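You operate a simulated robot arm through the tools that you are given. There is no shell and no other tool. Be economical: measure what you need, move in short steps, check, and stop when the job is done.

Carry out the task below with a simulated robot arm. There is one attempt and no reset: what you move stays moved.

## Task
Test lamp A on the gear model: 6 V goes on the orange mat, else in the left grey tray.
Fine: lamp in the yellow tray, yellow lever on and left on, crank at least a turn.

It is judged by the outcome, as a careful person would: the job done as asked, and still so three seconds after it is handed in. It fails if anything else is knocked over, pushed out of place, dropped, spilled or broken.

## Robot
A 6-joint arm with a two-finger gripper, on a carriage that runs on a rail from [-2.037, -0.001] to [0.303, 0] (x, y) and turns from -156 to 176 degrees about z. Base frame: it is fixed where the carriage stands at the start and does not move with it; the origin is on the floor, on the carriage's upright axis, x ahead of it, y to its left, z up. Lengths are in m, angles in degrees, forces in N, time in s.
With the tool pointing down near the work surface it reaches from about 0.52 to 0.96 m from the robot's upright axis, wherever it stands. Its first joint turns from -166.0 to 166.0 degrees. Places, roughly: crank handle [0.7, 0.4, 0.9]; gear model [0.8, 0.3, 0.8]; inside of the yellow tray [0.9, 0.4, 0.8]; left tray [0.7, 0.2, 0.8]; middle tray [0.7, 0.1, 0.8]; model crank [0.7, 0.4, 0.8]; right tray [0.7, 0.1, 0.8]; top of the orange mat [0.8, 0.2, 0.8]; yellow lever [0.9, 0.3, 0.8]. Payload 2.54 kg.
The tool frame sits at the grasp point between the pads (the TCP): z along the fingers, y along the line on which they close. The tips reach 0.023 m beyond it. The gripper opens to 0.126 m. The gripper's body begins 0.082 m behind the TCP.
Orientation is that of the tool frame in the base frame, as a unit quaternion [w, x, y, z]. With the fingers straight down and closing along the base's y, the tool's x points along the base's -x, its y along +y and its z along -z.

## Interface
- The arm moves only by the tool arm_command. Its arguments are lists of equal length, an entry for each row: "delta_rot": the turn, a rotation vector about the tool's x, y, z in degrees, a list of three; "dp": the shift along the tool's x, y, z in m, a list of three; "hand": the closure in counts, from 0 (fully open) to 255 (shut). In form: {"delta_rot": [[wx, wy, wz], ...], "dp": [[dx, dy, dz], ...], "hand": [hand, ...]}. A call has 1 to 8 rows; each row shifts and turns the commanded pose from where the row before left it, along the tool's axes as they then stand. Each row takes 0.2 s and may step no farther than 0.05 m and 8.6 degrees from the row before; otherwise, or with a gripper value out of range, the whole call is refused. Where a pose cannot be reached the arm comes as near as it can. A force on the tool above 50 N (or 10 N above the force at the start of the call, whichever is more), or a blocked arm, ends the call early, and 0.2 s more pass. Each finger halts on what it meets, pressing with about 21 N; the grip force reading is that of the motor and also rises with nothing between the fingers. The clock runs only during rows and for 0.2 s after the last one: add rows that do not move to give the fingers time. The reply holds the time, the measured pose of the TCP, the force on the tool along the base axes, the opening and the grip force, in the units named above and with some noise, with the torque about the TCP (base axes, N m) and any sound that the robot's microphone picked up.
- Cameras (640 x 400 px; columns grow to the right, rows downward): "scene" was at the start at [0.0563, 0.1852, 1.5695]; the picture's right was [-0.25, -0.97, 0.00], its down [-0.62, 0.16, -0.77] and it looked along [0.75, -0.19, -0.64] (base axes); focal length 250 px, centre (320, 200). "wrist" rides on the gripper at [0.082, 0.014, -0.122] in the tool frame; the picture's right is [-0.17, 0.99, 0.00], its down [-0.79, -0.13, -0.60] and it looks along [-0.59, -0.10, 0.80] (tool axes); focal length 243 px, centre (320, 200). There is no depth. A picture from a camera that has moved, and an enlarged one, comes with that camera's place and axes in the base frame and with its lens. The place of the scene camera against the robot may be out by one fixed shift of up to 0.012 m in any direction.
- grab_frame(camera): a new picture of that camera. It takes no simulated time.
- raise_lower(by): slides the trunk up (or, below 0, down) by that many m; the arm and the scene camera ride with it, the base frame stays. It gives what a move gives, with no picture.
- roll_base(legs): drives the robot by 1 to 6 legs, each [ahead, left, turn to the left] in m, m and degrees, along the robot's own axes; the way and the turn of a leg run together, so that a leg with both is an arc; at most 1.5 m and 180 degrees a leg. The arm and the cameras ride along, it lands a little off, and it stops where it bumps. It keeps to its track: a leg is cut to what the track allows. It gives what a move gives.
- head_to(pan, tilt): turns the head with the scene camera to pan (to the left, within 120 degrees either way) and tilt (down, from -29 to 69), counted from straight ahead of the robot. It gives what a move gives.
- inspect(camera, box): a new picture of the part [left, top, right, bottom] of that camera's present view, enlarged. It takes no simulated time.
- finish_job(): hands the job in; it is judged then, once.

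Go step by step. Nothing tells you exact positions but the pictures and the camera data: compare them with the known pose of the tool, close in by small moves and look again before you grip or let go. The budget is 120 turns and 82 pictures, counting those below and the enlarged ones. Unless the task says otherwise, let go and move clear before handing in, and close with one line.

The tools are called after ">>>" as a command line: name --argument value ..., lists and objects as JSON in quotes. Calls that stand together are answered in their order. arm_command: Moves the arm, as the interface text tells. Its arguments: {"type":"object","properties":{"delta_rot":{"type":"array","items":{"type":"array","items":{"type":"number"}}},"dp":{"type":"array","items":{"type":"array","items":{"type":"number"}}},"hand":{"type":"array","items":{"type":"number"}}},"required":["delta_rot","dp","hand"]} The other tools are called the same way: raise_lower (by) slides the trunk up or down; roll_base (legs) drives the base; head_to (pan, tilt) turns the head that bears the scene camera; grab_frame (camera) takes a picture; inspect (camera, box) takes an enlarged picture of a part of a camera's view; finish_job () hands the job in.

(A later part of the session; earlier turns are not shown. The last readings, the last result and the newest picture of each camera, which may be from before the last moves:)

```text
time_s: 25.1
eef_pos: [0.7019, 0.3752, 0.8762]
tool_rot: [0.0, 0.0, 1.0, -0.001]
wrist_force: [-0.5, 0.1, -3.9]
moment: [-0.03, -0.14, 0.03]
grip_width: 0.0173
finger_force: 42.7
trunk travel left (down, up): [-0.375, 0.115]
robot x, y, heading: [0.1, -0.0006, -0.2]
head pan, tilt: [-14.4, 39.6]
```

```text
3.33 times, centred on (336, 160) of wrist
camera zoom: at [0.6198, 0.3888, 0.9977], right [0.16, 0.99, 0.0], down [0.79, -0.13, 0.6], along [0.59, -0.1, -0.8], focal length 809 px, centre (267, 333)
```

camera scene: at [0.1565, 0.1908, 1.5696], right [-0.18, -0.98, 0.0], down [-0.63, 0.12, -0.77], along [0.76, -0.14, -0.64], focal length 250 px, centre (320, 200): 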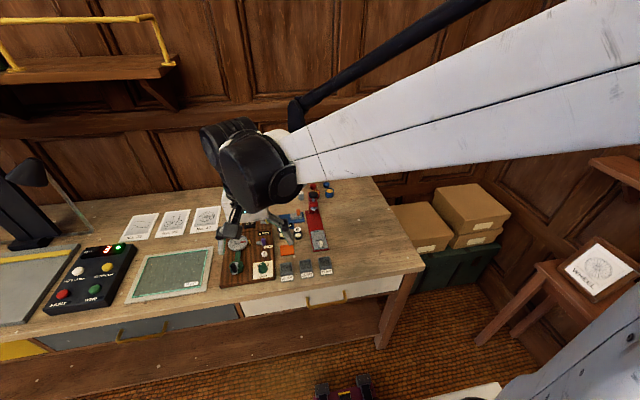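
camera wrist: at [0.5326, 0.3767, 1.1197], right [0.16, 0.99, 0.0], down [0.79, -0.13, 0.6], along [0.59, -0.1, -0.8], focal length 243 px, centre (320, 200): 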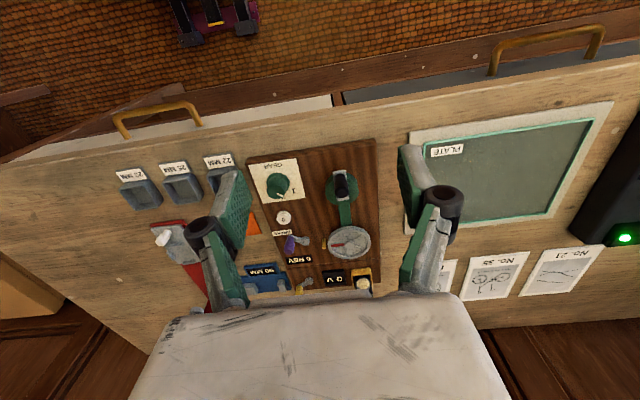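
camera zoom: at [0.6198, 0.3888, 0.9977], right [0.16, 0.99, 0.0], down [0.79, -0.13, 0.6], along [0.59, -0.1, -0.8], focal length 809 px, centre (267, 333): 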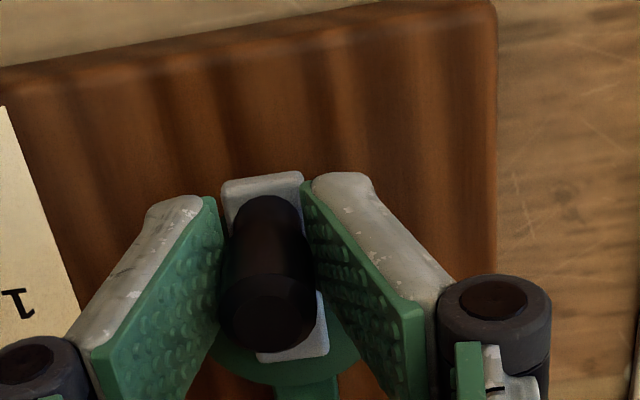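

The handle is held. I'll start cranking with two 30° steps and check the force.

>>> arm_command --delta_rot '[[0, 0, 0], [0, 0, 0]]' --dp '[[-0.0039, 0.0145, 0], [-0.0106, 0.0106, 0]]' --hand '[230, 230]'

>>> grab_frame --camera "wrist"

```text
time_s: 25.8
eef_pos: [0.7164, 0.4021, 0.8766]
tool_rot: [0.0, -0.001, 1.0, 0.0]
wrist_force: [-3.8, 6.0, -13.5]
moment: [0.17, 0.46, -0.01]
grip_width: 0.0181
finger_force: 42.2
trunk travel left (down, up): [-0.375, 0.115]
robot x, y, heading: [0.1007, -0.0014, -0.1]
head pan, tilt: [-14.4, 39.6]
```

```text
43 pictures are left
camera wrist: at [0.6346, 0.4147, 0.9977], right [0.16, 0.99, 0.0], down [0.79, -0.13, 0.6], along [0.59, -0.1, -0.8], focal length 243 px, centre (320, 200)
```

wrist: 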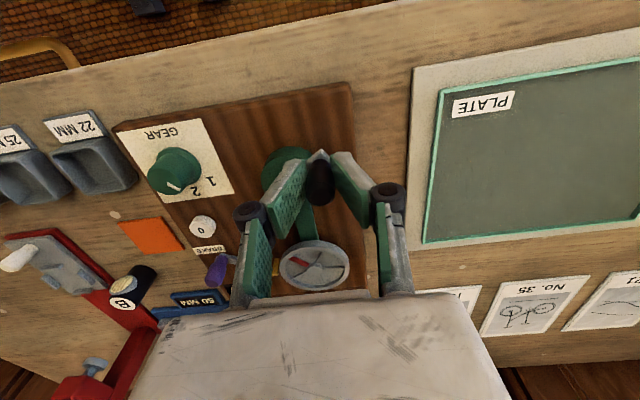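

The crank turns and the wheel follows. I'll continue around.

>>> arm_command --delta_rot '[[0, 0, 0], [0, 0, 0], [0, 0, 0], [0, 0, 0]]' --dp '[[-0.0145, 0.0039, 0], [-0.0145, -0.0039, 0], [-0.0106, -0.0106, 0], [-0.0039, -0.0145, 0]]' --hand '[230, 230, 230, 230]'

>>> grab_frame --camera "wrist"

```text
time_s: 26.8
eef_pos: [0.7616, 0.3746, 0.8767]
tool_rot: [0.0, 0.0, 1.0, -0.001]
wrist_force: [10.3, -0.7, -4.6]
moment: [-0.04, -0.53, -0.04]
grip_width: 0.0175
finger_force: 42.7
trunk travel left (down, up): [-0.375, 0.115]
robot x, y, heading: [0.099, 0.0023, 0.2]
head pan, tilt: [-14.4, 39.6]
```

```text
42 pictures are left
camera wrist: at [0.6798, 0.3882, 0.9977], right [0.17, 0.99, 0.0], down [0.79, -0.13, 0.6], along [0.59, -0.1, -0.8], focal length 243 px, centre (320, 200)
```

wrist: 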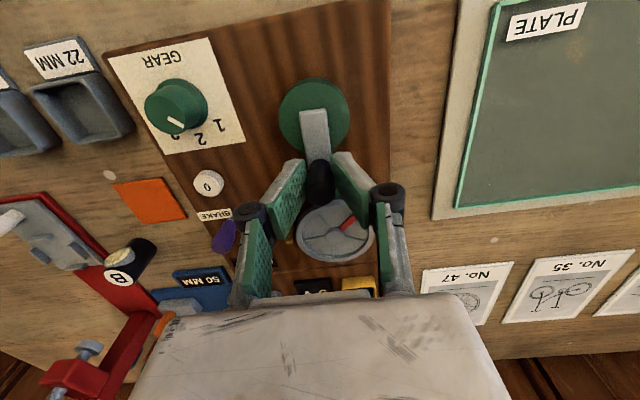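

Half a turn is done and the wheel spoke is rotating. I'll add 240° more.

>>> arm_command --delta_rot '[[0, 0, 0], [0, 0, 0], [0, 0, 0], [0, 0, 0], [0, 0, 0], [0, 0, 0], [0, 0, 0], [0, 0, 0]]' --dp '[[0.0039, -0.0145, 0], [0.0106, -0.0106, 0], [0.0145, -0.0039, 0], [0.0145, 0.0039, 0], [0.0106, 0.0106, 0], [0.0039, 0.0145, 0], [-0.0039, 0.0145, 0], [-0.0106, 0.0106, 0]]' --hand '[230, 230, 230, 230, 230, 230, 230, 230]'

>>> grab_frame --camera "wrist"

>>> inspect --camera "scene" --box '[190, 180, 318, 260]'

```text
time_s: 28.6
eef_pos: [0.7185, 0.4016, 0.8771]
tool_rot: [0.0, -0.001, 1.0, 0.0]
wrist_force: [-8.6, 17.3, -34.0]
moment: [0.36, 0.55, 0.05]
grip_width: 0.0175
finger_force: 42.4
trunk travel left (down, up): [-0.375, 0.115]
robot x, y, heading: [0.1018, 0.0004, 0.1]
head pan, tilt: [-14.4, 39.6]
```

```text
41 pictures are left
camera wrist: at [0.6361, 0.4154, 0.9978], right [0.16, 0.99, 0.0], down [0.79, -0.13, 0.6], along [0.59, -0.1, -0.8], focal length 243 px, centre (320, 200)
```

wrist: 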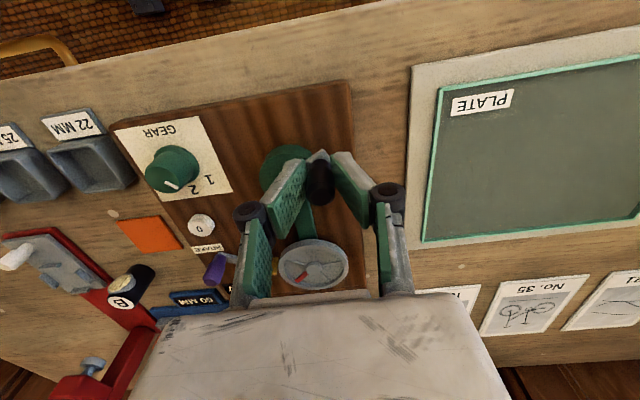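

```text
5.00 times, centred on (254, 220) of scene
camera zoom: at [0.1566, 0.1878, 1.569], right [-0.25, -0.97, 0.0], down [-0.62, 0.16, -0.77], along [0.75, -0.19, -0.64], focal length 1248 px, centre (650, 100)
```

zoom: 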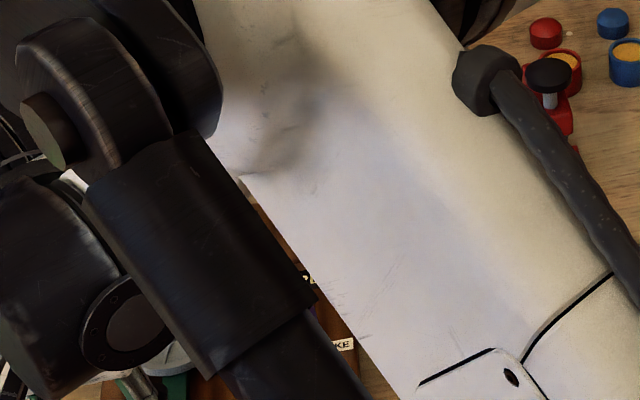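

The crank has turned about 420°. I'll release the handle, rise and read the displays.

>>> arm_command --delta_rot '[[0, 0, 0], [0, 0, 0], [0, 0, 0], [0, 0, 0], [0, 0, 0]]' --dp '[[0, 0, 0], [0, 0, 0], [0, 0, -0.035], [0, -0.03, -0.035], [0.0, -0.03, -0.02]]' --hand '[165, 165, 165, 120, 60]'

>>> grab_frame --camera "wrist"

>>> inspect --camera "wrist" --box '[250, 130, 442, 250]'

```text
time_s: 29.8
eef_pos: [0.7193, 0.3406, 0.9674]
tool_rot: [-0.001, -0.001, 1.0, 0.0]
wrist_force: [-1.4, -0.6, 0.2]
moment: [0.0, 0.01, -0.02]
grip_width: 0.0964
finger_force: 0.1
trunk travel left (down, up): [-0.375, 0.115]
robot x, y, heading: [0.1003, -0.0002, 0.1]
head pan, tilt: [-14.4, 39.6]
```

```text
39 pictures are left
camera wrist: at [0.6365, 0.3539, 1.0883], right [0.16, 0.99, 0.0], down [0.79, -0.13, 0.6], along [0.59, -0.1, -0.8], focal length 243 px, centre (320, 200)
```

wrist: 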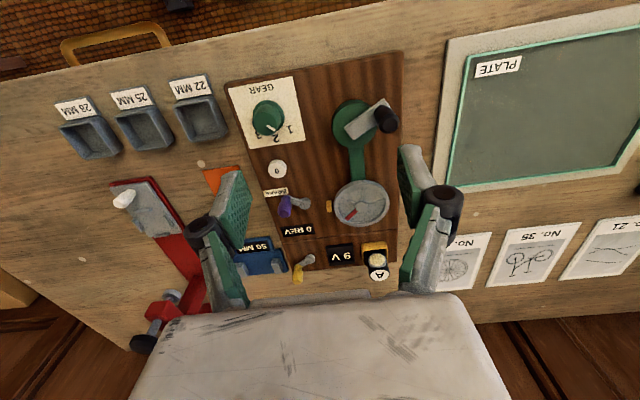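

```text
3.33 times, centred on (346, 190) of wrist
camera zoom: at [0.6365, 0.3539, 1.0883], right [0.16, 0.99, 0.0], down [0.79, -0.13, 0.6], along [0.59, -0.1, -0.8], focal length 809 px, centre (233, 233)
```

zoom: 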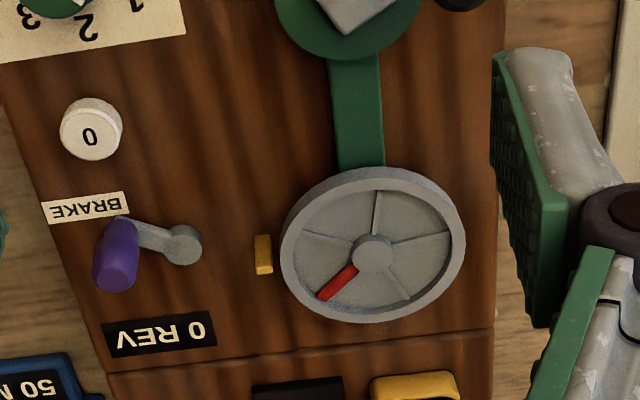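

The display now shows something; it appears upside down, so I'll zoom in to tell 6 from 9.

>>> inspect --camera "wrist" --box '[280, 215, 408, 295]'

>>> inspect --camera "scene" --box '[190, 180, 318, 260]'

```text
5.00 times, centred on (344, 255) of wrist
camera zoom: at [0.6365, 0.3539, 1.0883], right [0.16, 0.99, 0.0], down [0.79, -0.13, 0.6], along [0.59, -0.1, -0.8], focal length 1213 px, centre (200, -75)
```

zoom: 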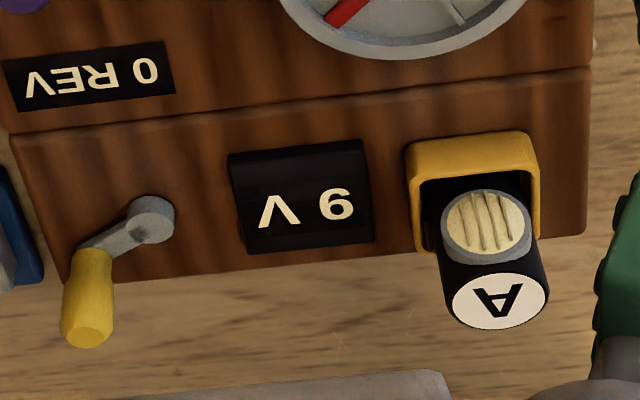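

```text
5.00 times, centred on (254, 220) of scene
camera zoom: at [0.1549, 0.1851, 1.5696], right [-0.25, -0.97, 0.0], down [-0.62, 0.16, -0.77], along [0.75, -0.19, -0.64], focal length 1248 px, centre (650, 100)
```

zoom: 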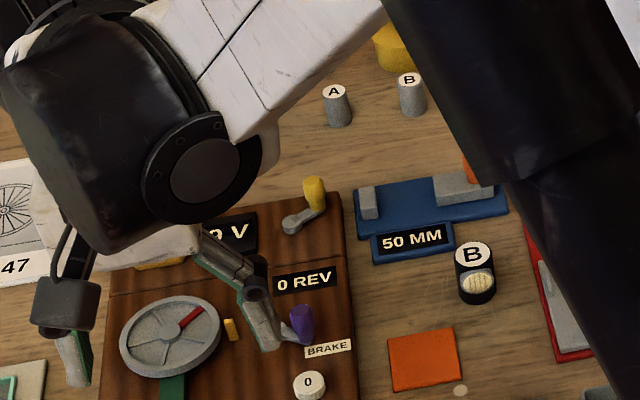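

I need the display upright and unobstructed, so I'll retract the arm and view it with the scene camera.

>>> arm_command --delta_rot '[[0, 0, 0], [0, 0, 0], [0, 0, 0], [0, 0, 0], [0, 0, 0], [0, 0, 0], [0, 0, 0]]' --dp '[[0.0, -0.03, -0.03], [0.0, -0.045, -0.02], [0, -0.05, 0], [0, -0.05, 0], [0, -0.05, 0], [0, -0.05, 0], [0, -0.05, 0]]' --hand '[60, 60, 60, 60, 60, 60, 60]'

>>> inspect --camera "scene" --box '[190, 180, 318, 260]'

```text
time_s: 31.4
eef_pos: [0.7175, 0.0157, 1.0162]
tool_rot: [0.0, -0.001, 1.0, 0.0]
wrist_force: [-0.1, 0.8, 0.3]
moment: [0.02, 0.0, 0.02]
grip_width: 0.0963
finger_force: 0.1
trunk travel left (down, up): [-0.375, 0.115]
robot x, y, heading: [0.1032, -0.0006, -0.2]
head pan, tilt: [-14.4, 39.6]
```

```text
5.00 times, centred on (254, 220) of scene
camera zoom: at [0.1551, 0.1855, 1.5695], right [-0.25, -0.97, 0.0], down [-0.62, 0.16, -0.77], along [0.75, -0.19, -0.64], focal length 1248 px, centre (650, 100)
```

zoom: 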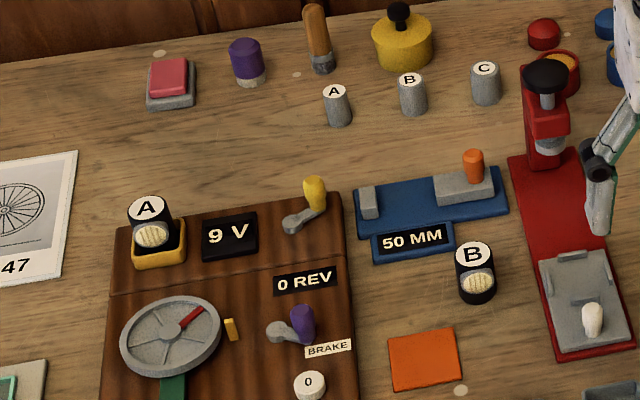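

>>> inspect --camera "scene" --box '[224, 216, 248, 236]'

```text
16.00 times, centred on (236, 226) of scene
camera zoom: at [0.1551, 0.1855, 1.5695], right [-0.25, -0.97, 0.0], down [-0.62, 0.16, -0.77], along [0.75, -0.19, -0.64], focal length 3992 px, centre (1664, -216)
```

zoom: 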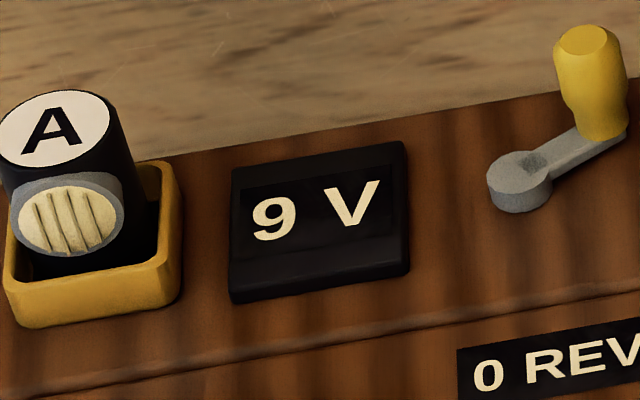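

The display clearly reads 9 V upright, not 6 V, so lamp A goes in the left grey tray (22 MM), and the yellow lever stays on. I'll return above the lamp.

>>> arm_command --delta_rot '[[0, 0, 0], [0, 0, 0], [0, 0, 0], [0, 0, 0], [0, 0, 0], [0, 0, 0], [0, 0, 0], [0, 0, 0]]' --dp '[[-0.0175, 0.046, 0], [-0.0175, 0.046, 0], [-0.0175, 0.046, 0], [-0.0175, 0.046, 0], [-0.0175, 0.046, 0], [-0.0175, 0.046, 0], [-0.0175, 0.046, 0], [-0.0175, 0.046, 0]]' --hand '[60, 60, 60, 172, 172, 172, 172, 172]'

>>> arm_command --delta_rot '[[0, 0, 0], [0, 0, 0], [0, 0, 0]]' --dp '[[-0.03, 0.006, 0.03], [-0.03, 0.0, 0.03], [-0.025, 0, 0.016]]' --hand '[172, 172, 172]'

>>> inspect --camera "wrist" --box '[240, 90, 400, 190]'

```text
time_s: 33.1
eef_pos: [0.857, 0.3828, 1.015]
tool_rot: [0.0, -0.001, 1.0, -0.001]
wrist_force: [0.1, 0.0, -0.1]
moment: [-0.02, 0.02, -0.01]
grip_width: 0.041
finger_force: 0.0
trunk travel left (down, up): [-0.375, 0.115]
robot x, y, heading: [0.1006, -0.0011, -0.1]
head pan, tilt: [-14.4, 39.6]
```

```text
time_s: 34.0
eef_pos: [0.9419, 0.3873, 0.9414]
tool_rot: [0.0, 0.0, 1.0, 0.0]
wrist_force: [-0.4, -0.7, -0.5]
moment: [0.03, 0.0, -0.03]
grip_width: 0.0409
finger_force: 0.0
trunk travel left (down, up): [-0.375, 0.115]
robot x, y, heading: [0.096, 0.0008, -0.0]
head pan, tilt: [-14.4, 39.6]
```

```text
4.00 times, centred on (320, 140) of wrist
camera zoom: at [0.8599, 0.4005, 1.0616], right [0.17, 0.99, 0.0], down [0.79, -0.13, 0.6], along [0.59, -0.1, -0.8], focal length 970 px, centre (320, 440)
```

zoom: 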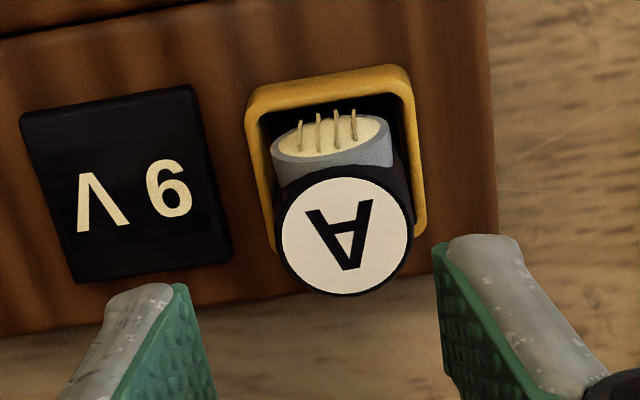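

The lamp label is at about (0.951, 0.390). I'll shift +6 mm in x and +3.5 mm in y, lower and grip.

>>> arm_command --delta_rot '[[0, 0, 0], [0, 0, 0], [0, 0, 0], [0, 0, 0], [0, 0, 0], [0, 0, 0], [0, 0, 0], [0, 0, 0]]' --dp '[[-0.006, 0.0035, 0.02], [0, 0, 0.03], [0, 0, 0.018], [0, 0, 0.011], [0, 0, 0], [0, 0, 0], [0, 0, 0], [0, 0, 0]]' --hand '[172, 172, 172, 172, 172, 230, 230, 230]'

>>> inspect --camera "wrist" --box '[240, 120, 400, 220]'

```text
time_s: 35.8
eef_pos: [0.9478, 0.3935, 0.8622]
tool_rot: [0.0, 0.0, 1.0, 0.0]
wrist_force: [-0.9, -1.3, -0.4]
moment: [-0.05, 0.0, 0.02]
grip_width: 0.0309
finger_force: 20.6
trunk travel left (down, up): [-0.375, 0.115]
robot x, y, heading: [0.1003, -0.0032, -0.0]
head pan, tilt: [-14.4, 39.6]
```

```text
4.00 times, centred on (320, 170) of wrist
camera zoom: at [0.8657, 0.4055, 0.9837], right [0.17, 0.99, 0.0], down [0.79, -0.13, 0.6], along [0.59, -0.1, -0.8], focal length 970 px, centre (320, 320)
```

zoom: 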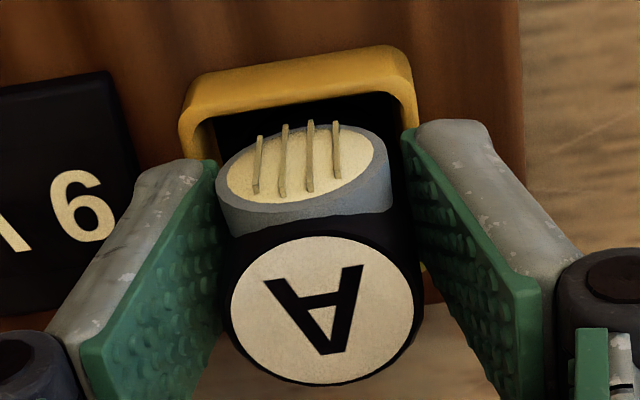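

The lamp is gripped again. I'll lift it straight out and carry it towards the left grey tray, stopping short for a view.

>>> arm_command --delta_rot '[[0, 0, 0], [0, 0, 0], [0, 0, 0], [0, 0, 0], [0, 0, 0], [0, 0, 0]]' --dp '[[0, 0, -0.015], [0, 0, -0.025], [0, 0, -0.035], [0, 0, -0.03], [0.03, -0.03, 0], [0.03, -0.03, 0]]' --hand '[230, 230, 230, 230, 230, 230]'

>>> arm_command --delta_rot '[[0, 0, 0], [0, 0, 0], [0, 0, 0], [0, 0, 0], [0, 0, 0], [0, 0, 0], [0, 0, 0]]' --dp '[[0.04, -0.0185, 0], [0.04, -0.0185, 0], [0.04, -0.0185, 0], [0.04, -0.0185, 0], [0.04, -0.0185, 0], [0.04, -0.0185, 0], [0.02, -0.0185, 0]]' --hand '[230, 230, 230, 230, 230, 230, 230]'

>>> grab_frame --camera "wrist"

>>> inspect --camera "wrist" --box '[256, 160, 384, 240]'

```text
time_s: 37.1
eef_pos: [0.8882, 0.329, 0.9683]
tool_rot: [0.0, 0.0, 1.0, 0.0]
wrist_force: [0.1, -0.3, -1.5]
moment: [0.03, -0.03, 0.05]
grip_width: 0.031
finger_force: 20.7
trunk travel left (down, up): [-0.375, 0.115]
robot x, y, heading: [0.0986, -0.0007, -0.2]
head pan, tilt: [-14.4, 39.6]
```

```text
time_s: 38.8
eef_pos: [0.6272, 0.2028, 0.9687]
tool_rot: [0.0, 0.0, 1.0, 0.0]
wrist_force: [0.0, 0.4, 0.5]
moment: [-0.05, -0.01, -0.02]
grip_width: 0.0309
finger_force: 20.7
trunk travel left (down, up): [-0.375, 0.115]
robot x, y, heading: [0.1003, -0.0009, 0.2]
head pan, tilt: [-14.4, 39.6]
```

```text
31 pictures are left
camera wrist: at [0.5447, 0.2165, 1.0891], right [0.17, 0.99, 0.0], down [0.79, -0.13, 0.6], along [0.59, -0.1, -0.8], focal length 243 px, centre (320, 200)
```

wrist: 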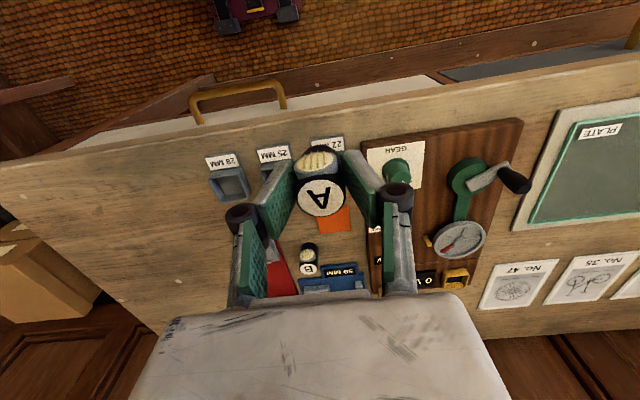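

```text
5.00 times, centred on (320, 200) of wrist
camera zoom: at [0.5447, 0.2165, 1.0891], right [0.17, 0.99, 0.0], down [0.79, -0.13, 0.6], along [0.59, -0.1, -0.8], focal length 1213 px, centre (320, 200)
```

zoom: 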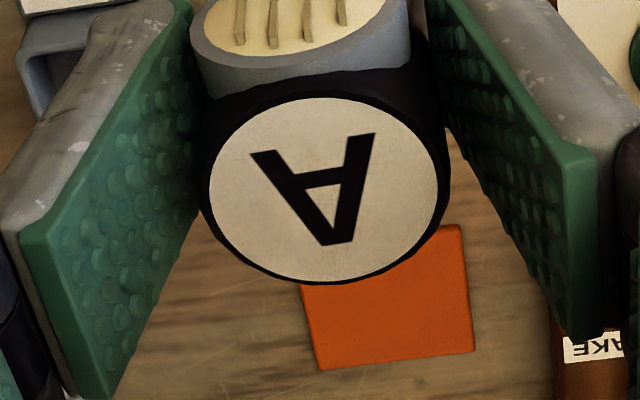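

The lamp hides the target tray, so I'll sidestep left to see it past the finger.

>>> arm_command --delta_rot '[[0, 0, 0], [0, 0, 0], [0, 0, 0]]' --dp '[[0, 0.04, 0], [0, 0.04, 0], [0, 0.04, 0]]' --hand '[230, 230, 230]'

>>> inspect --camera "wrist" --box '[160, 130, 288, 210]'

>>> inspect --camera "scene" --box '[230, 200, 358, 280]'

```text
time_s: 39.5
eef_pos: [0.6305, 0.3234, 0.9663]
tool_rot: [0.0, 0.0, 1.0, 0.0]
wrist_force: [-0.3, 0.9, -0.4]
moment: [0.01, 0.02, 0.0]
grip_width: 0.031
finger_force: 20.9
trunk travel left (down, up): [-0.375, 0.115]
robot x, y, heading: [0.097, -0.0015, -0.1]
head pan, tilt: [-14.4, 39.6]
```

```text
5.00 times, centred on (224, 170) of wrist
camera zoom: at [0.5487, 0.336, 1.088], right [0.17, 0.99, 0.0], down [0.79, -0.13, 0.6], along [0.59, -0.1, -0.8], focal length 1213 px, centre (800, 350)
```

zoom: 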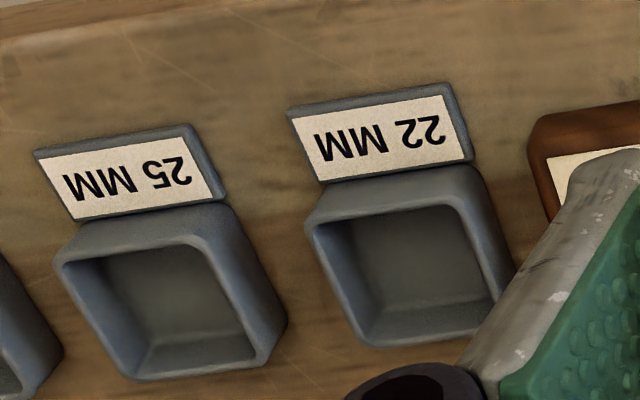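

```text
5.00 times, centred on (294, 240) of scene
camera zoom: at [0.1552, 0.185, 1.5695], right [-0.25, -0.97, 0.0], down [-0.62, 0.16, -0.77], along [0.75, -0.19, -0.64], focal length 1248 px, centre (450, 0)
```

zoom: 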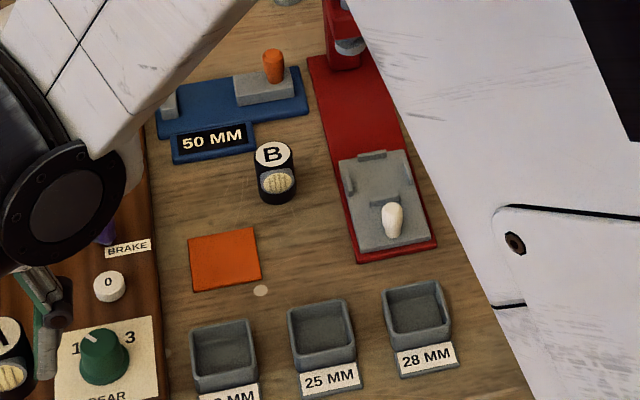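

The left tray (22 MM) rim is at (0.7025, 0.206, z≈0.820), and its 36 mm opening suits the lamp. I'll move above it and check.

>>> arm_command --delta_rot '[[0, 0, 0], [0, 0, 0], [0, 0, 0], [0, 0, 0], [0, 0, 0]]' --dp '[[-0.017, -0.039, 0], [-0.017, -0.039, 0], [-0.018, -0.0385, 0], [-0.017, 0, 0.035], [0, 0, 0.045]]' --hand '[230, 230, 230, 230, 230]'

>>> inspect --camera "wrist" --box '[240, 100, 400, 200]'

>>> inspect --camera "scene" --box '[220, 220, 348, 300]'

```text
time_s: 40.8
eef_pos: [0.6979, 0.2055, 0.8849]
tool_rot: [0.0, 0.0, 1.0, 0.0]
wrist_force: [0.5, 0.6, -0.3]
moment: [-0.02, -0.02, 0.03]
grip_width: 0.0311
finger_force: 21.0
trunk travel left (down, up): [-0.375, 0.115]
robot x, y, heading: [0.0986, 0.0022, -0.1]
head pan, tilt: [-14.4, 39.6]
```

```text
4.00 times, centred on (320, 150) of wrist
camera zoom: at [0.6164, 0.2187, 1.0069], right [0.16, 0.99, 0.0], down [0.79, -0.13, 0.6], along [0.59, -0.1, -0.8], focal length 970 px, centre (320, 400)
```

zoom: 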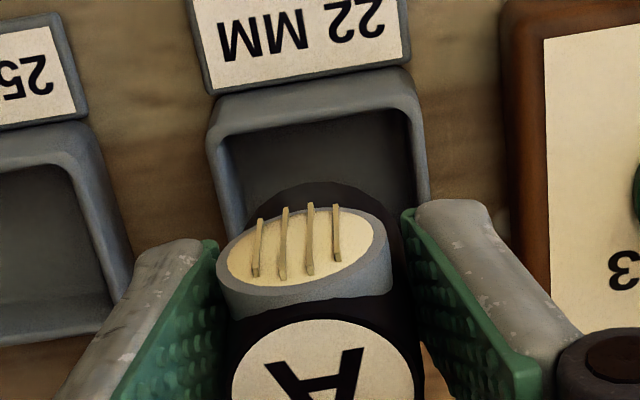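

```text
5.00 times, centred on (284, 260) of scene
camera zoom: at [0.1556, 0.1857, 1.5694], right [-0.25, -0.97, 0.0], down [-0.62, 0.16, -0.77], along [0.75, -0.19, -0.64], focal length 1248 px, centre (500, -100)
```

zoom: 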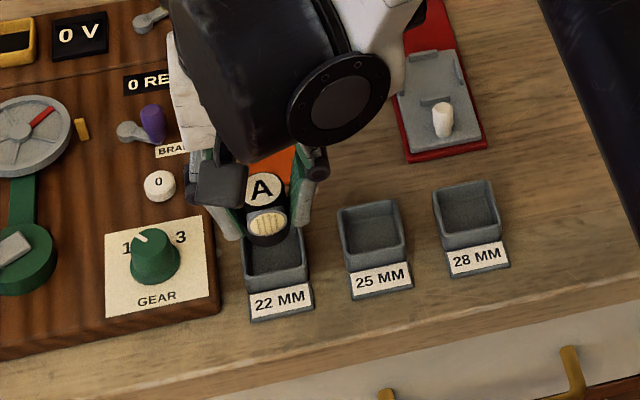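

The alignment is within about 1.5 mm. I'll apply the small correction and lower in steps.

>>> arm_command --delta_rot '[[0, 0, 0], [0, 0, 0], [0, 0, 0], [0, 0, 0], [0, 0, 0]]' --dp '[[-0.001, 0.0015, 0.012], [0, 0, 0.01], [0, 0, 0.006], [0, 0, 0.005], [0, 0, 0.003]]' --hand '[230, 230, 230, 230, 230]'

>>> inspect --camera "wrist" --box '[240, 100, 400, 200]'

```text
time_s: 42.0
eef_pos: [0.6979, 0.2078, 0.8515]
tool_rot: [-0.001, 0.0, 1.0, 0.0]
wrist_force: [3.0, 0.4, 17.7]
moment: [0.0, 0.13, 0.01]
grip_width: 0.0312
finger_force: 21.2
trunk travel left (down, up): [-0.375, 0.115]
robot x, y, heading: [0.0986, -0.0008, -0.1]
head pan, tilt: [-14.4, 39.6]
```

```text
4.00 times, centred on (320, 150) of wrist
camera zoom: at [0.6161, 0.2211, 0.9729], right [0.16, 0.99, 0.0], down [0.79, -0.13, 0.6], along [0.59, -0.1, -0.8], focal length 970 px, centre (320, 400)
```

zoom: 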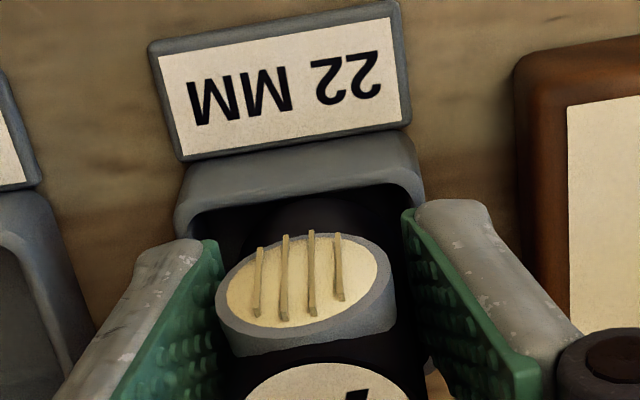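

Contact is at floor level, about 9 mm below the rim, so the lamp is down in the tray. I'll ease off 1 mm, release slightly and rise.

>>> arm_command --delta_rot '[[0, 0, 0], [0, 0, 0], [0, 0, 0], [0, 0, 0], [0, 0, 0], [0, 0, 0], [0, 0, 0]]' --dp '[[0, 0, -0.001], [0, 0, 0], [0, 0, 0], [0, 0, -0.02], [0, 0, -0.04], [0, 0, -0.04], [0, -0.02, -0.03]]' --hand '[230, 195, 178, 178, 178, 178, 178]'

>>> inspect --camera "wrist" --box '[240, 80, 432, 200]'

>>> inspect --camera "scene" --box '[190, 180, 350, 280]'

```text
time_s: 43.5
eef_pos: [0.6975, 0.1876, 0.9811]
tool_rot: [0.0, 0.0, 1.0, 0.001]
wrist_force: [0.1, 0.5, -0.6]
moment: [-0.01, -0.01, 0.01]
grip_width: 0.0379
finger_force: 0.1
trunk travel left (down, up): [-0.375, 0.115]
robot x, y, heading: [0.1001, 0.0021, -0.0]
head pan, tilt: [-14.4, 39.6]
```

```text
3.33 times, centred on (336, 140) of wrist
camera zoom: at [0.6162, 0.2008, 1.1035], right [0.17, 0.99, 0.0], down [0.79, -0.13, 0.6], along [0.59, -0.1, -0.8], focal length 809 px, centre (267, 400)
```

zoom: 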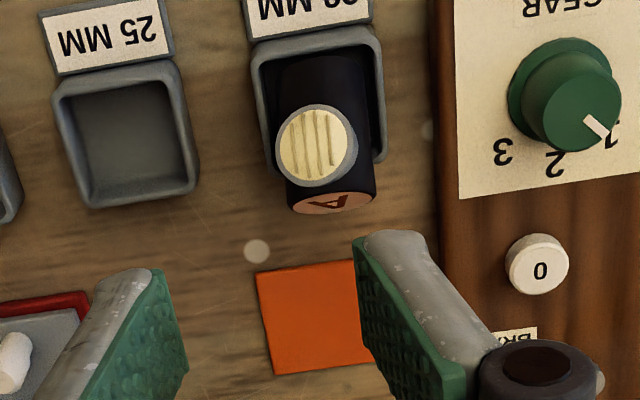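

```text
4.00 times, centred on (270, 230) of scene
camera zoom: at [0.1549, 0.1857, 1.5695], right [-0.25, -0.97, 0.0], down [-0.62, 0.16, -0.77], along [0.75, -0.19, -0.64], focal length 998 px, centre (520, 80)
```

zoom: 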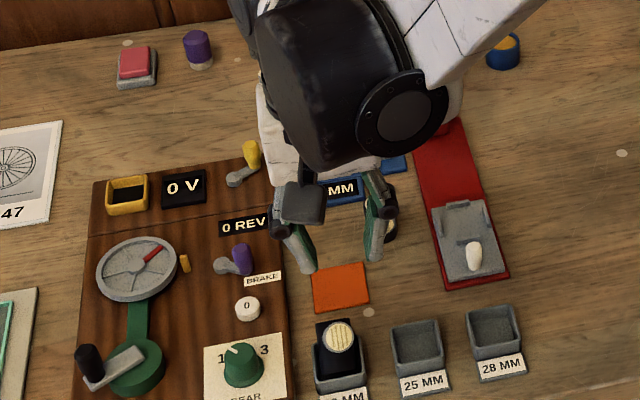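

The lever is still on, but the lamp looks tilted in the tray. I'll take a closer look.

>>> inspect --camera "wrist" --box '[300, 80, 380, 145]'

>>> inspect --camera "scene" --box '[255, 250, 303, 280]'

```text
6.15 times, centred on (340, 112) of wrist
camera zoom: at [0.6162, 0.2008, 1.1035], right [0.17, 0.99, 0.0], down [0.79, -0.13, 0.6], along [0.59, -0.1, -0.8], focal length 1493 px, centre (197, 738)
```

zoom: 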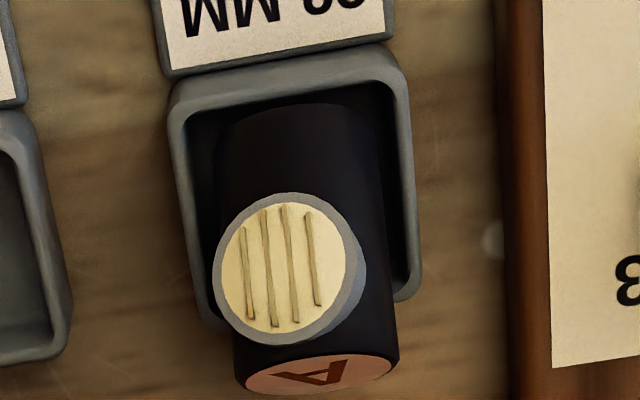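

```text
13.33 times, centred on (279, 265) of scene
camera zoom: at [0.1549, 0.1857, 1.5695], right [-0.25, -0.97, 0.0], down [-0.62, 0.16, -0.77], along [0.75, -0.19, -0.64], focal length 3327 px, centre (867, -667)
```

zoom: 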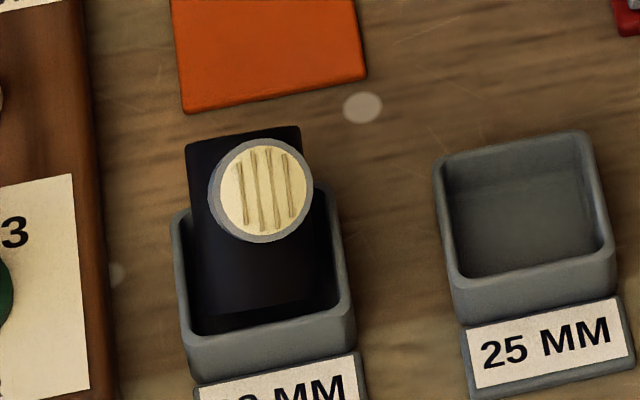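

The lamp is leaning about 50° over the far rim; I think its protruding lens caught on the near rim as I let go. I'll pick it up again, set it upright and put it back with the lens pointing to a tray corner, starting with a tilted approach.

>>> arm_command --delta_rot '[[0, 0, 0], [0, 0, 0], [0, 8.33, 0], [0, 8.33, 0], [0, 8.34, 0], [0, 0, 0]]' --dp '[[-0.026, 0.009, 0.035], [-0.0255, 0.008, 0.035], [0, 0, 0], [0, 0, 0], [0, 0, 0], [0, 0, 0]]' --hand '[165, 165, 165, 165, 165, 165]'

>>> grab_frame --camera "wrist"

>>> inspect --camera "scene" --box '[230, 215, 326, 275]'

```text
time_s: 45.0
eef_pos: [0.7485, 0.2048, 0.9108]
tool_rot: [-0.217, 0.0, 0.976, 0.001]
wrist_force: [0.0, -1.1, -0.8]
moment: [0.03, -0.02, 0.01]
grip_width: 0.0447
finger_force: 0.0
trunk travel left (down, up): [-0.375, 0.115]
robot x, y, heading: [0.1027, -0.0002, -0.1]
head pan, tilt: [-14.4, 39.6]
```

```text
20 pictures are left
camera wrist: at [0.7265, 0.2179, 1.0562], right [0.15, 0.99, -0.07], down [0.97, -0.13, 0.21], along [0.19, -0.1, -0.98], focal length 243 px, centre (320, 200)
```

wrist: 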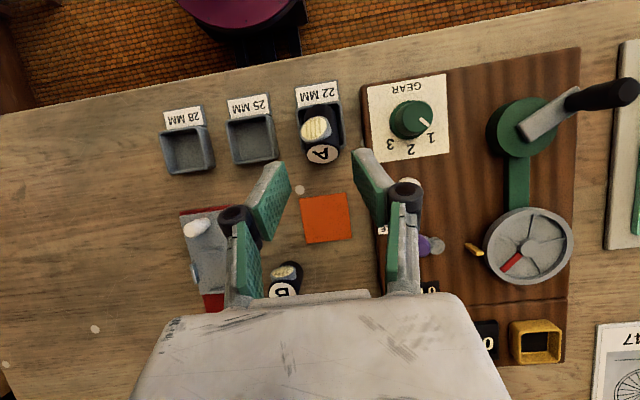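

```text
6.67 times, centred on (278, 245) of scene
camera zoom: at [0.1555, 0.1854, 1.5695], right [-0.25, -0.97, 0.0], down [-0.62, 0.16, -0.77], along [0.75, -0.19, -0.64], focal length 1663 px, centre (600, -100)
```

zoom: 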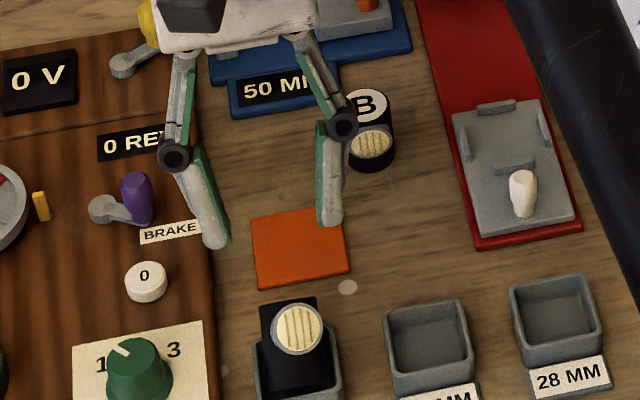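

This near-vertical view of the lamp is good; I'll enlarge it to place the grip.

>>> inspect --camera "wrist" --box '[272, 70, 368, 180]'

```text
3.64 times, centred on (320, 125) of wrist
camera zoom: at [0.7265, 0.2179, 1.0562], right [0.15, 0.99, -0.07], down [0.97, -0.13, 0.21], along [0.19, -0.1, -0.98], focal length 882 px, centre (320, 473)
```

zoom: 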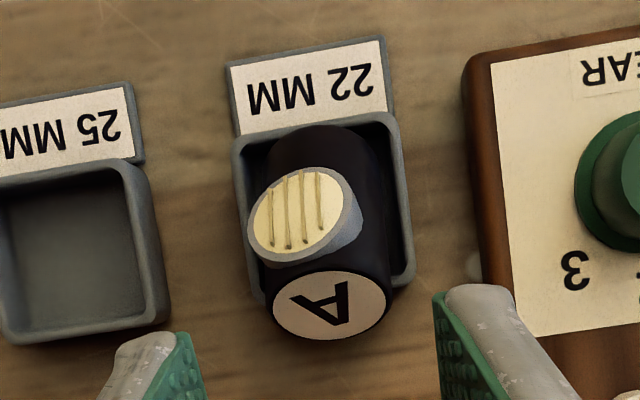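

The label centre at (0.728, 0.205, 0.845) confirms the tilt of about 51°. I'll move in along the tilted tool axis and grip the lamp's upper half.

>>> arm_command --delta_rot '[[0, 0, 0], [0, 0, 0], [0, 0, 0], [0, 0, 0], [0, 0, 0], [0, 0, 0], [0, 0, 0]]' --dp '[[-0.0077, 0.001, 0.02], [0, 0, 0.02], [0, 0, 0.015], [0, 0, 0.01], [0, 0, 0], [0, 0, 0], [0, 0, 0]]' --hand '[165, 165, 165, 165, 165, 230, 230]'

>>> inspect --camera "wrist" --box '[240, 110, 400, 210]'

```text
time_s: 46.5
eef_pos: [0.7277, 0.2064, 0.8497]
tool_rot: [-0.216, 0.001, 0.976, 0.0]
wrist_force: [-0.2, -0.7, -0.1]
moment: [0.01, -0.03, -0.03]
grip_width: 0.0303
finger_force: 20.7
trunk travel left (down, up): [-0.375, 0.115]
robot x, y, heading: [0.0978, -0.0012, 0.2]
head pan, tilt: [-14.4, 39.6]
```

```text
4.00 times, centred on (320, 160) of wrist
camera zoom: at [0.7055, 0.2198, 0.9952], right [0.15, 0.99, -0.07], down [0.97, -0.13, 0.21], along [0.2, -0.1, -0.98], focal length 970 px, centre (320, 360)
```

zoom: 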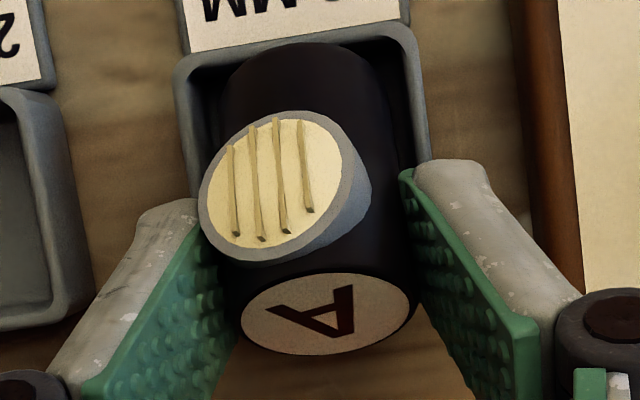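

The grip is solid at 30 mm. I'll lift straight up in base z.

>>> arm_command --delta_rot '[[0, 0, 0], [0, 0, 0], [0, 0, 0], [0, 0, 0]]' --dp '[[0.0063, 0, -0.0136], [0.0106, 0, -0.0227], [0.0148, 0, -0.0317], [0.0127, 0, -0.0272]]' --hand '[230, 230, 230, 230]'

>>> inspect --camera "wrist" --box '[240, 90, 400, 210]'

```text
time_s: 47.5
eef_pos: [0.7288, 0.2054, 0.9557]
tool_rot: [-0.216, 0.0, 0.976, 0.0]
wrist_force: [0.2, -0.1, -0.5]
moment: [-0.02, 0.0, 0.0]
grip_width: 0.0303
finger_force: 21.2
trunk travel left (down, up): [-0.375, 0.115]
robot x, y, heading: [0.0976, -0.0025, 0.1]
head pan, tilt: [-14.4, 39.6]
```

```text
3.33 times, centred on (320, 150) of wrist
camera zoom: at [0.7058, 0.2191, 1.1002], right [0.15, 0.99, -0.07], down [0.97, -0.13, 0.21], along [0.2, -0.1, -0.98], focal length 809 px, centre (320, 367)
```

zoom: 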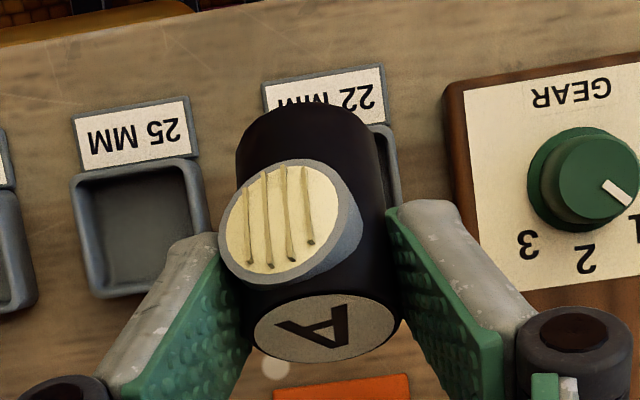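

Next I'll turn the tool back about 51° so the lamp stands vertical, then yaw 28° so the lens points towards a tray corner.

>>> arm_command --delta_rot '[[0, -8.5, 0], [0, -8.5, 0], [0, -8.5, 0], [0, -8.5, 0], [0, -8.5, 0], [0, -8.5, 0]]' --dp '[[0, 0, 0], [0, 0, 0], [0, 0, 0], [0, 0, 0], [0, 0, 0], [0, 0, 0]]' --hand '[230, 230, 230, 230, 230, 230]'

>>> arm_command --delta_rot '[[-3.07, 0, -6.29], [-3.07, 0, -6.29], [-3.07, 0, -6.29], [-3.07, 0, -6.29]]' --dp '[[0, 0, 0], [0, 0, 0], [0, 0, 0], [0, 0, 0]]' --hand '[230, 230, 230, 230]'

>>> inspect --camera "scene" --box '[230, 210, 342, 280]'

>>> grab_frame --camera "wrist"

```text
time_s: 49.0
eef_pos: [0.7285, 0.2058, 0.9541]
tool_rot: [0.225, -0.001, 0.974, 0.0]
wrist_force: [-0.4, 0.1, -0.9]
moment: [-0.01, 0.03, 0.01]
grip_width: 0.0303
finger_force: 21.2
trunk travel left (down, up): [-0.375, 0.115]
robot x, y, heading: [0.0967, 0.0005, 0.3]
head pan, tilt: [-14.4, 39.6]
```

```text
time_s: 50.0
eef_pos: [0.7287, 0.206, 0.9552]
tool_rot: [0.217, -0.237, 0.945, 0.055]
wrist_force: [0.2, -0.4, -0.4]
moment: [-0.02, 0.01, 0.01]
grip_width: 0.0304
finger_force: 21.4
trunk travel left (down, up): [-0.375, 0.115]
robot x, y, heading: [0.0965, -0.004, -0.1]
head pan, tilt: [-14.4, 39.6]
```

```text
5.71 times, centred on (286, 245) of scene
camera zoom: at [0.1552, 0.1855, 1.5695], right [-0.25, -0.97, 0.0], down [-0.62, 0.16, -0.77], along [0.75, -0.19, -0.64], focal length 1426 px, centre (514, -57)
```

zoom: 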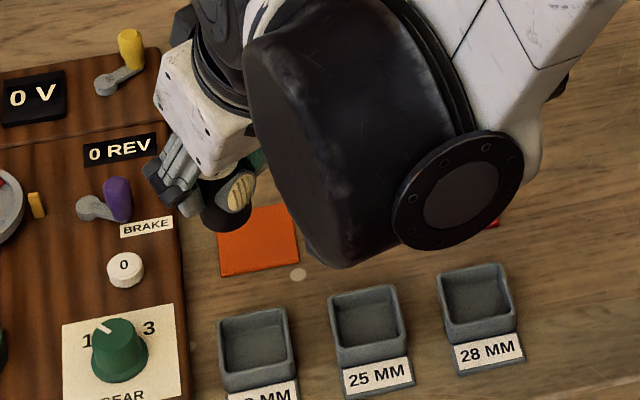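

```text
14 pictures are left
camera wrist: at [0.6109, 0.1578, 1.0284], right [-0.33, 0.94, 0.07], down [0.46, 0.09, 0.88], along [0.82, 0.33, -0.46], focal length 243 px, centre (320, 200)
```

wrist: 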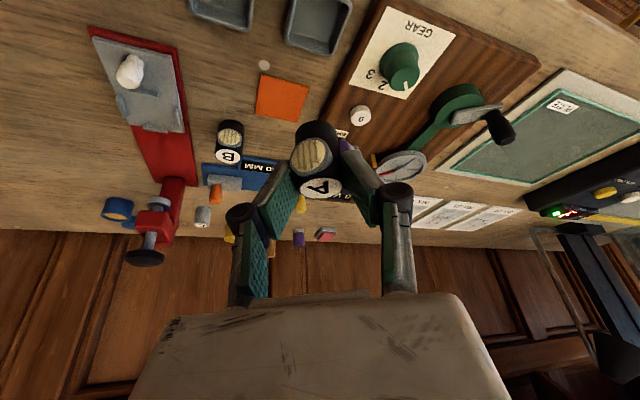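

The lamp looks upright with its lens facing the (−x, −y) corner. I'll zoom to measure the lamp axis relative to the TCP.

>>> inspect --camera "wrist" --box '[272, 110, 368, 210]'

```text
4.00 times, centred on (320, 160) of wrist
camera zoom: at [0.6109, 0.1578, 1.0284], right [-0.33, 0.94, 0.07], down [0.46, 0.09, 0.88], along [0.82, 0.33, -0.46], focal length 970 px, centre (320, 360)
```

zoom: 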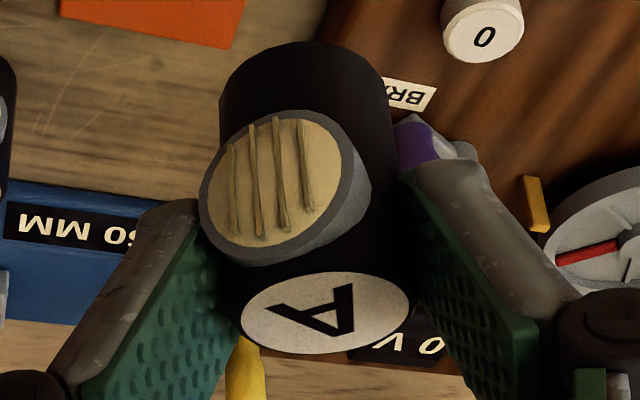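

The lamp is vertical within about 2°, with its axis at TCP + (0.009, 0.005) and its bottom about 0.051 below the TCP. I'll bring it over the tray, biased slightly away from the lens corner, and check.

>>> arm_command --delta_rot '[[0, 0, 0], [0, 0, 0], [0, 0, 0], [0, 0, 0], [0, 0, 0]]' --dp '[[0.0138, 0.0066, -0.0067], [0.0139, 0.0067, -0.0068], [0.0131, 0, 0.027], [0.0131, 0, 0.027], [0.0065, 0, 0.0134]]' --hand '[230, 230, 230, 230, 230]'

>>> inspect --camera "wrist" --box '[260, 70, 388, 200]'

>>> inspect --camera "scene" --box '[250, 240, 314, 280]'

```text
time_s: 51.1
eef_pos: [0.6957, 0.2041, 0.8819]
tool_rot: [0.219, -0.236, 0.945, 0.054]
wrist_force: [0.4, 0.3, -1.3]
moment: [0.0, 0.04, 0.03]
grip_width: 0.0303
finger_force: 20.7
trunk travel left (down, up): [-0.375, 0.115]
robot x, y, heading: [0.0996, 0.003, 0.1]
head pan, tilt: [-14.4, 39.6]
```

```text
3.08 times, centred on (324, 135) of wrist
camera zoom: at [0.5773, 0.1555, 0.9542], right [-0.33, 0.94, 0.07], down [0.46, 0.09, 0.88], along [0.82, 0.33, -0.46], focal length 746 px, centre (308, 400)
```

zoom: 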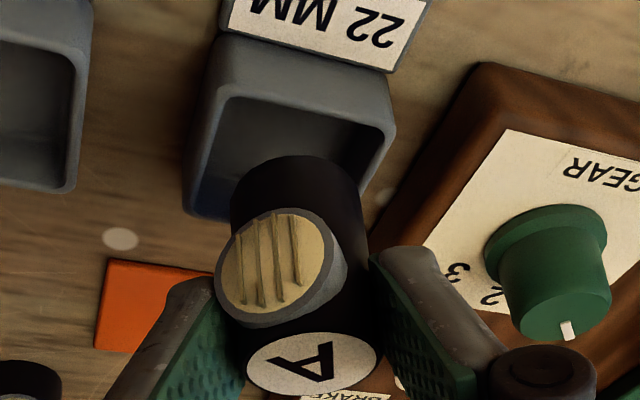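

```text
10.00 times, centred on (282, 260) of scene
camera zoom: at [0.1553, 0.1854, 1.5695], right [-0.25, -0.97, 0.0], down [-0.62, 0.16, -0.77], along [0.75, -0.19, -0.64], focal length 2495 px, centre (700, -400)
```

zoom: 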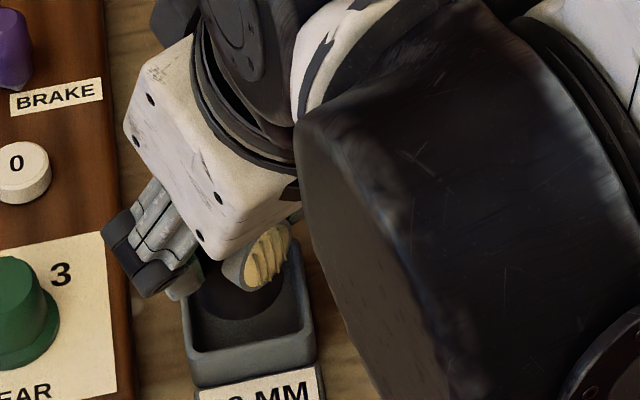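

Everything lines up above the tray opening. I'll lower in small steps while watching the force.

>>> arm_command --delta_rot '[[0, 0, 0], [0, 0, 0], [0, 0, 0], [0, 0, 0]]' --dp '[[0.0035, 0, 0.0072], [0.0031, 0, 0.0063], [0.0018, 0, 0.0036], [0.0009, 0, 0.0018]]' --hand '[230, 230, 230, 230]'

```text
time_s: 52.1
eef_pos: [0.6979, 0.2056, 0.8619]
tool_rot: [0.216, -0.237, 0.946, 0.055]
wrist_force: [0.3, 0.0, -0.5]
moment: [0.0, 0.04, 0.0]
grip_width: 0.0304
finger_force: 21.0
out of reach, approached as far as the arm can: row 3
trunk travel left (down, up): [-0.375, 0.115]
robot x, y, heading: [0.1, -0.0012, 0.0]
head pan, tilt: [-14.4, 39.6]
```

The arm is at its reach limit for this pose with no contact yet. I'll lower the trunk slightly instead.

>>> raise_lower --by -0.003

>>> inspect --camera "wrist" --box '[260, 70, 388, 200]'

```text
time_s: 52.7
eef_pos: [0.7005, 0.2048, 0.8608]
tool_rot: [0.217, -0.236, 0.946, 0.054]
wrist_force: [0.1, -0.6, -0.4]
moment: [0.0, -0.02, 0.0]
grip_width: 0.0306
finger_force: 20.9
trunk travel left (down, up): [-0.372, 0.118]
robot x, y, heading: [0.0975, 0.0014, -0.1]
head pan, tilt: [-14.4, 39.6]
```

```text
3.08 times, centred on (324, 135) of wrist
camera zoom: at [0.5811, 0.1565, 0.9337], right [-0.33, 0.94, 0.07], down [0.46, 0.09, 0.88], along [0.82, 0.33, -0.47], focal length 746 px, centre (308, 400)
```

zoom: 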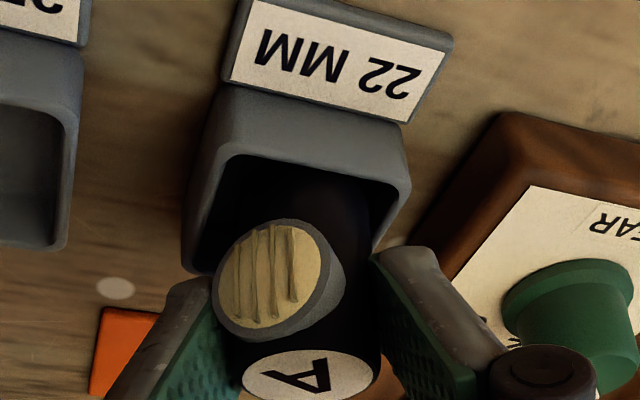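

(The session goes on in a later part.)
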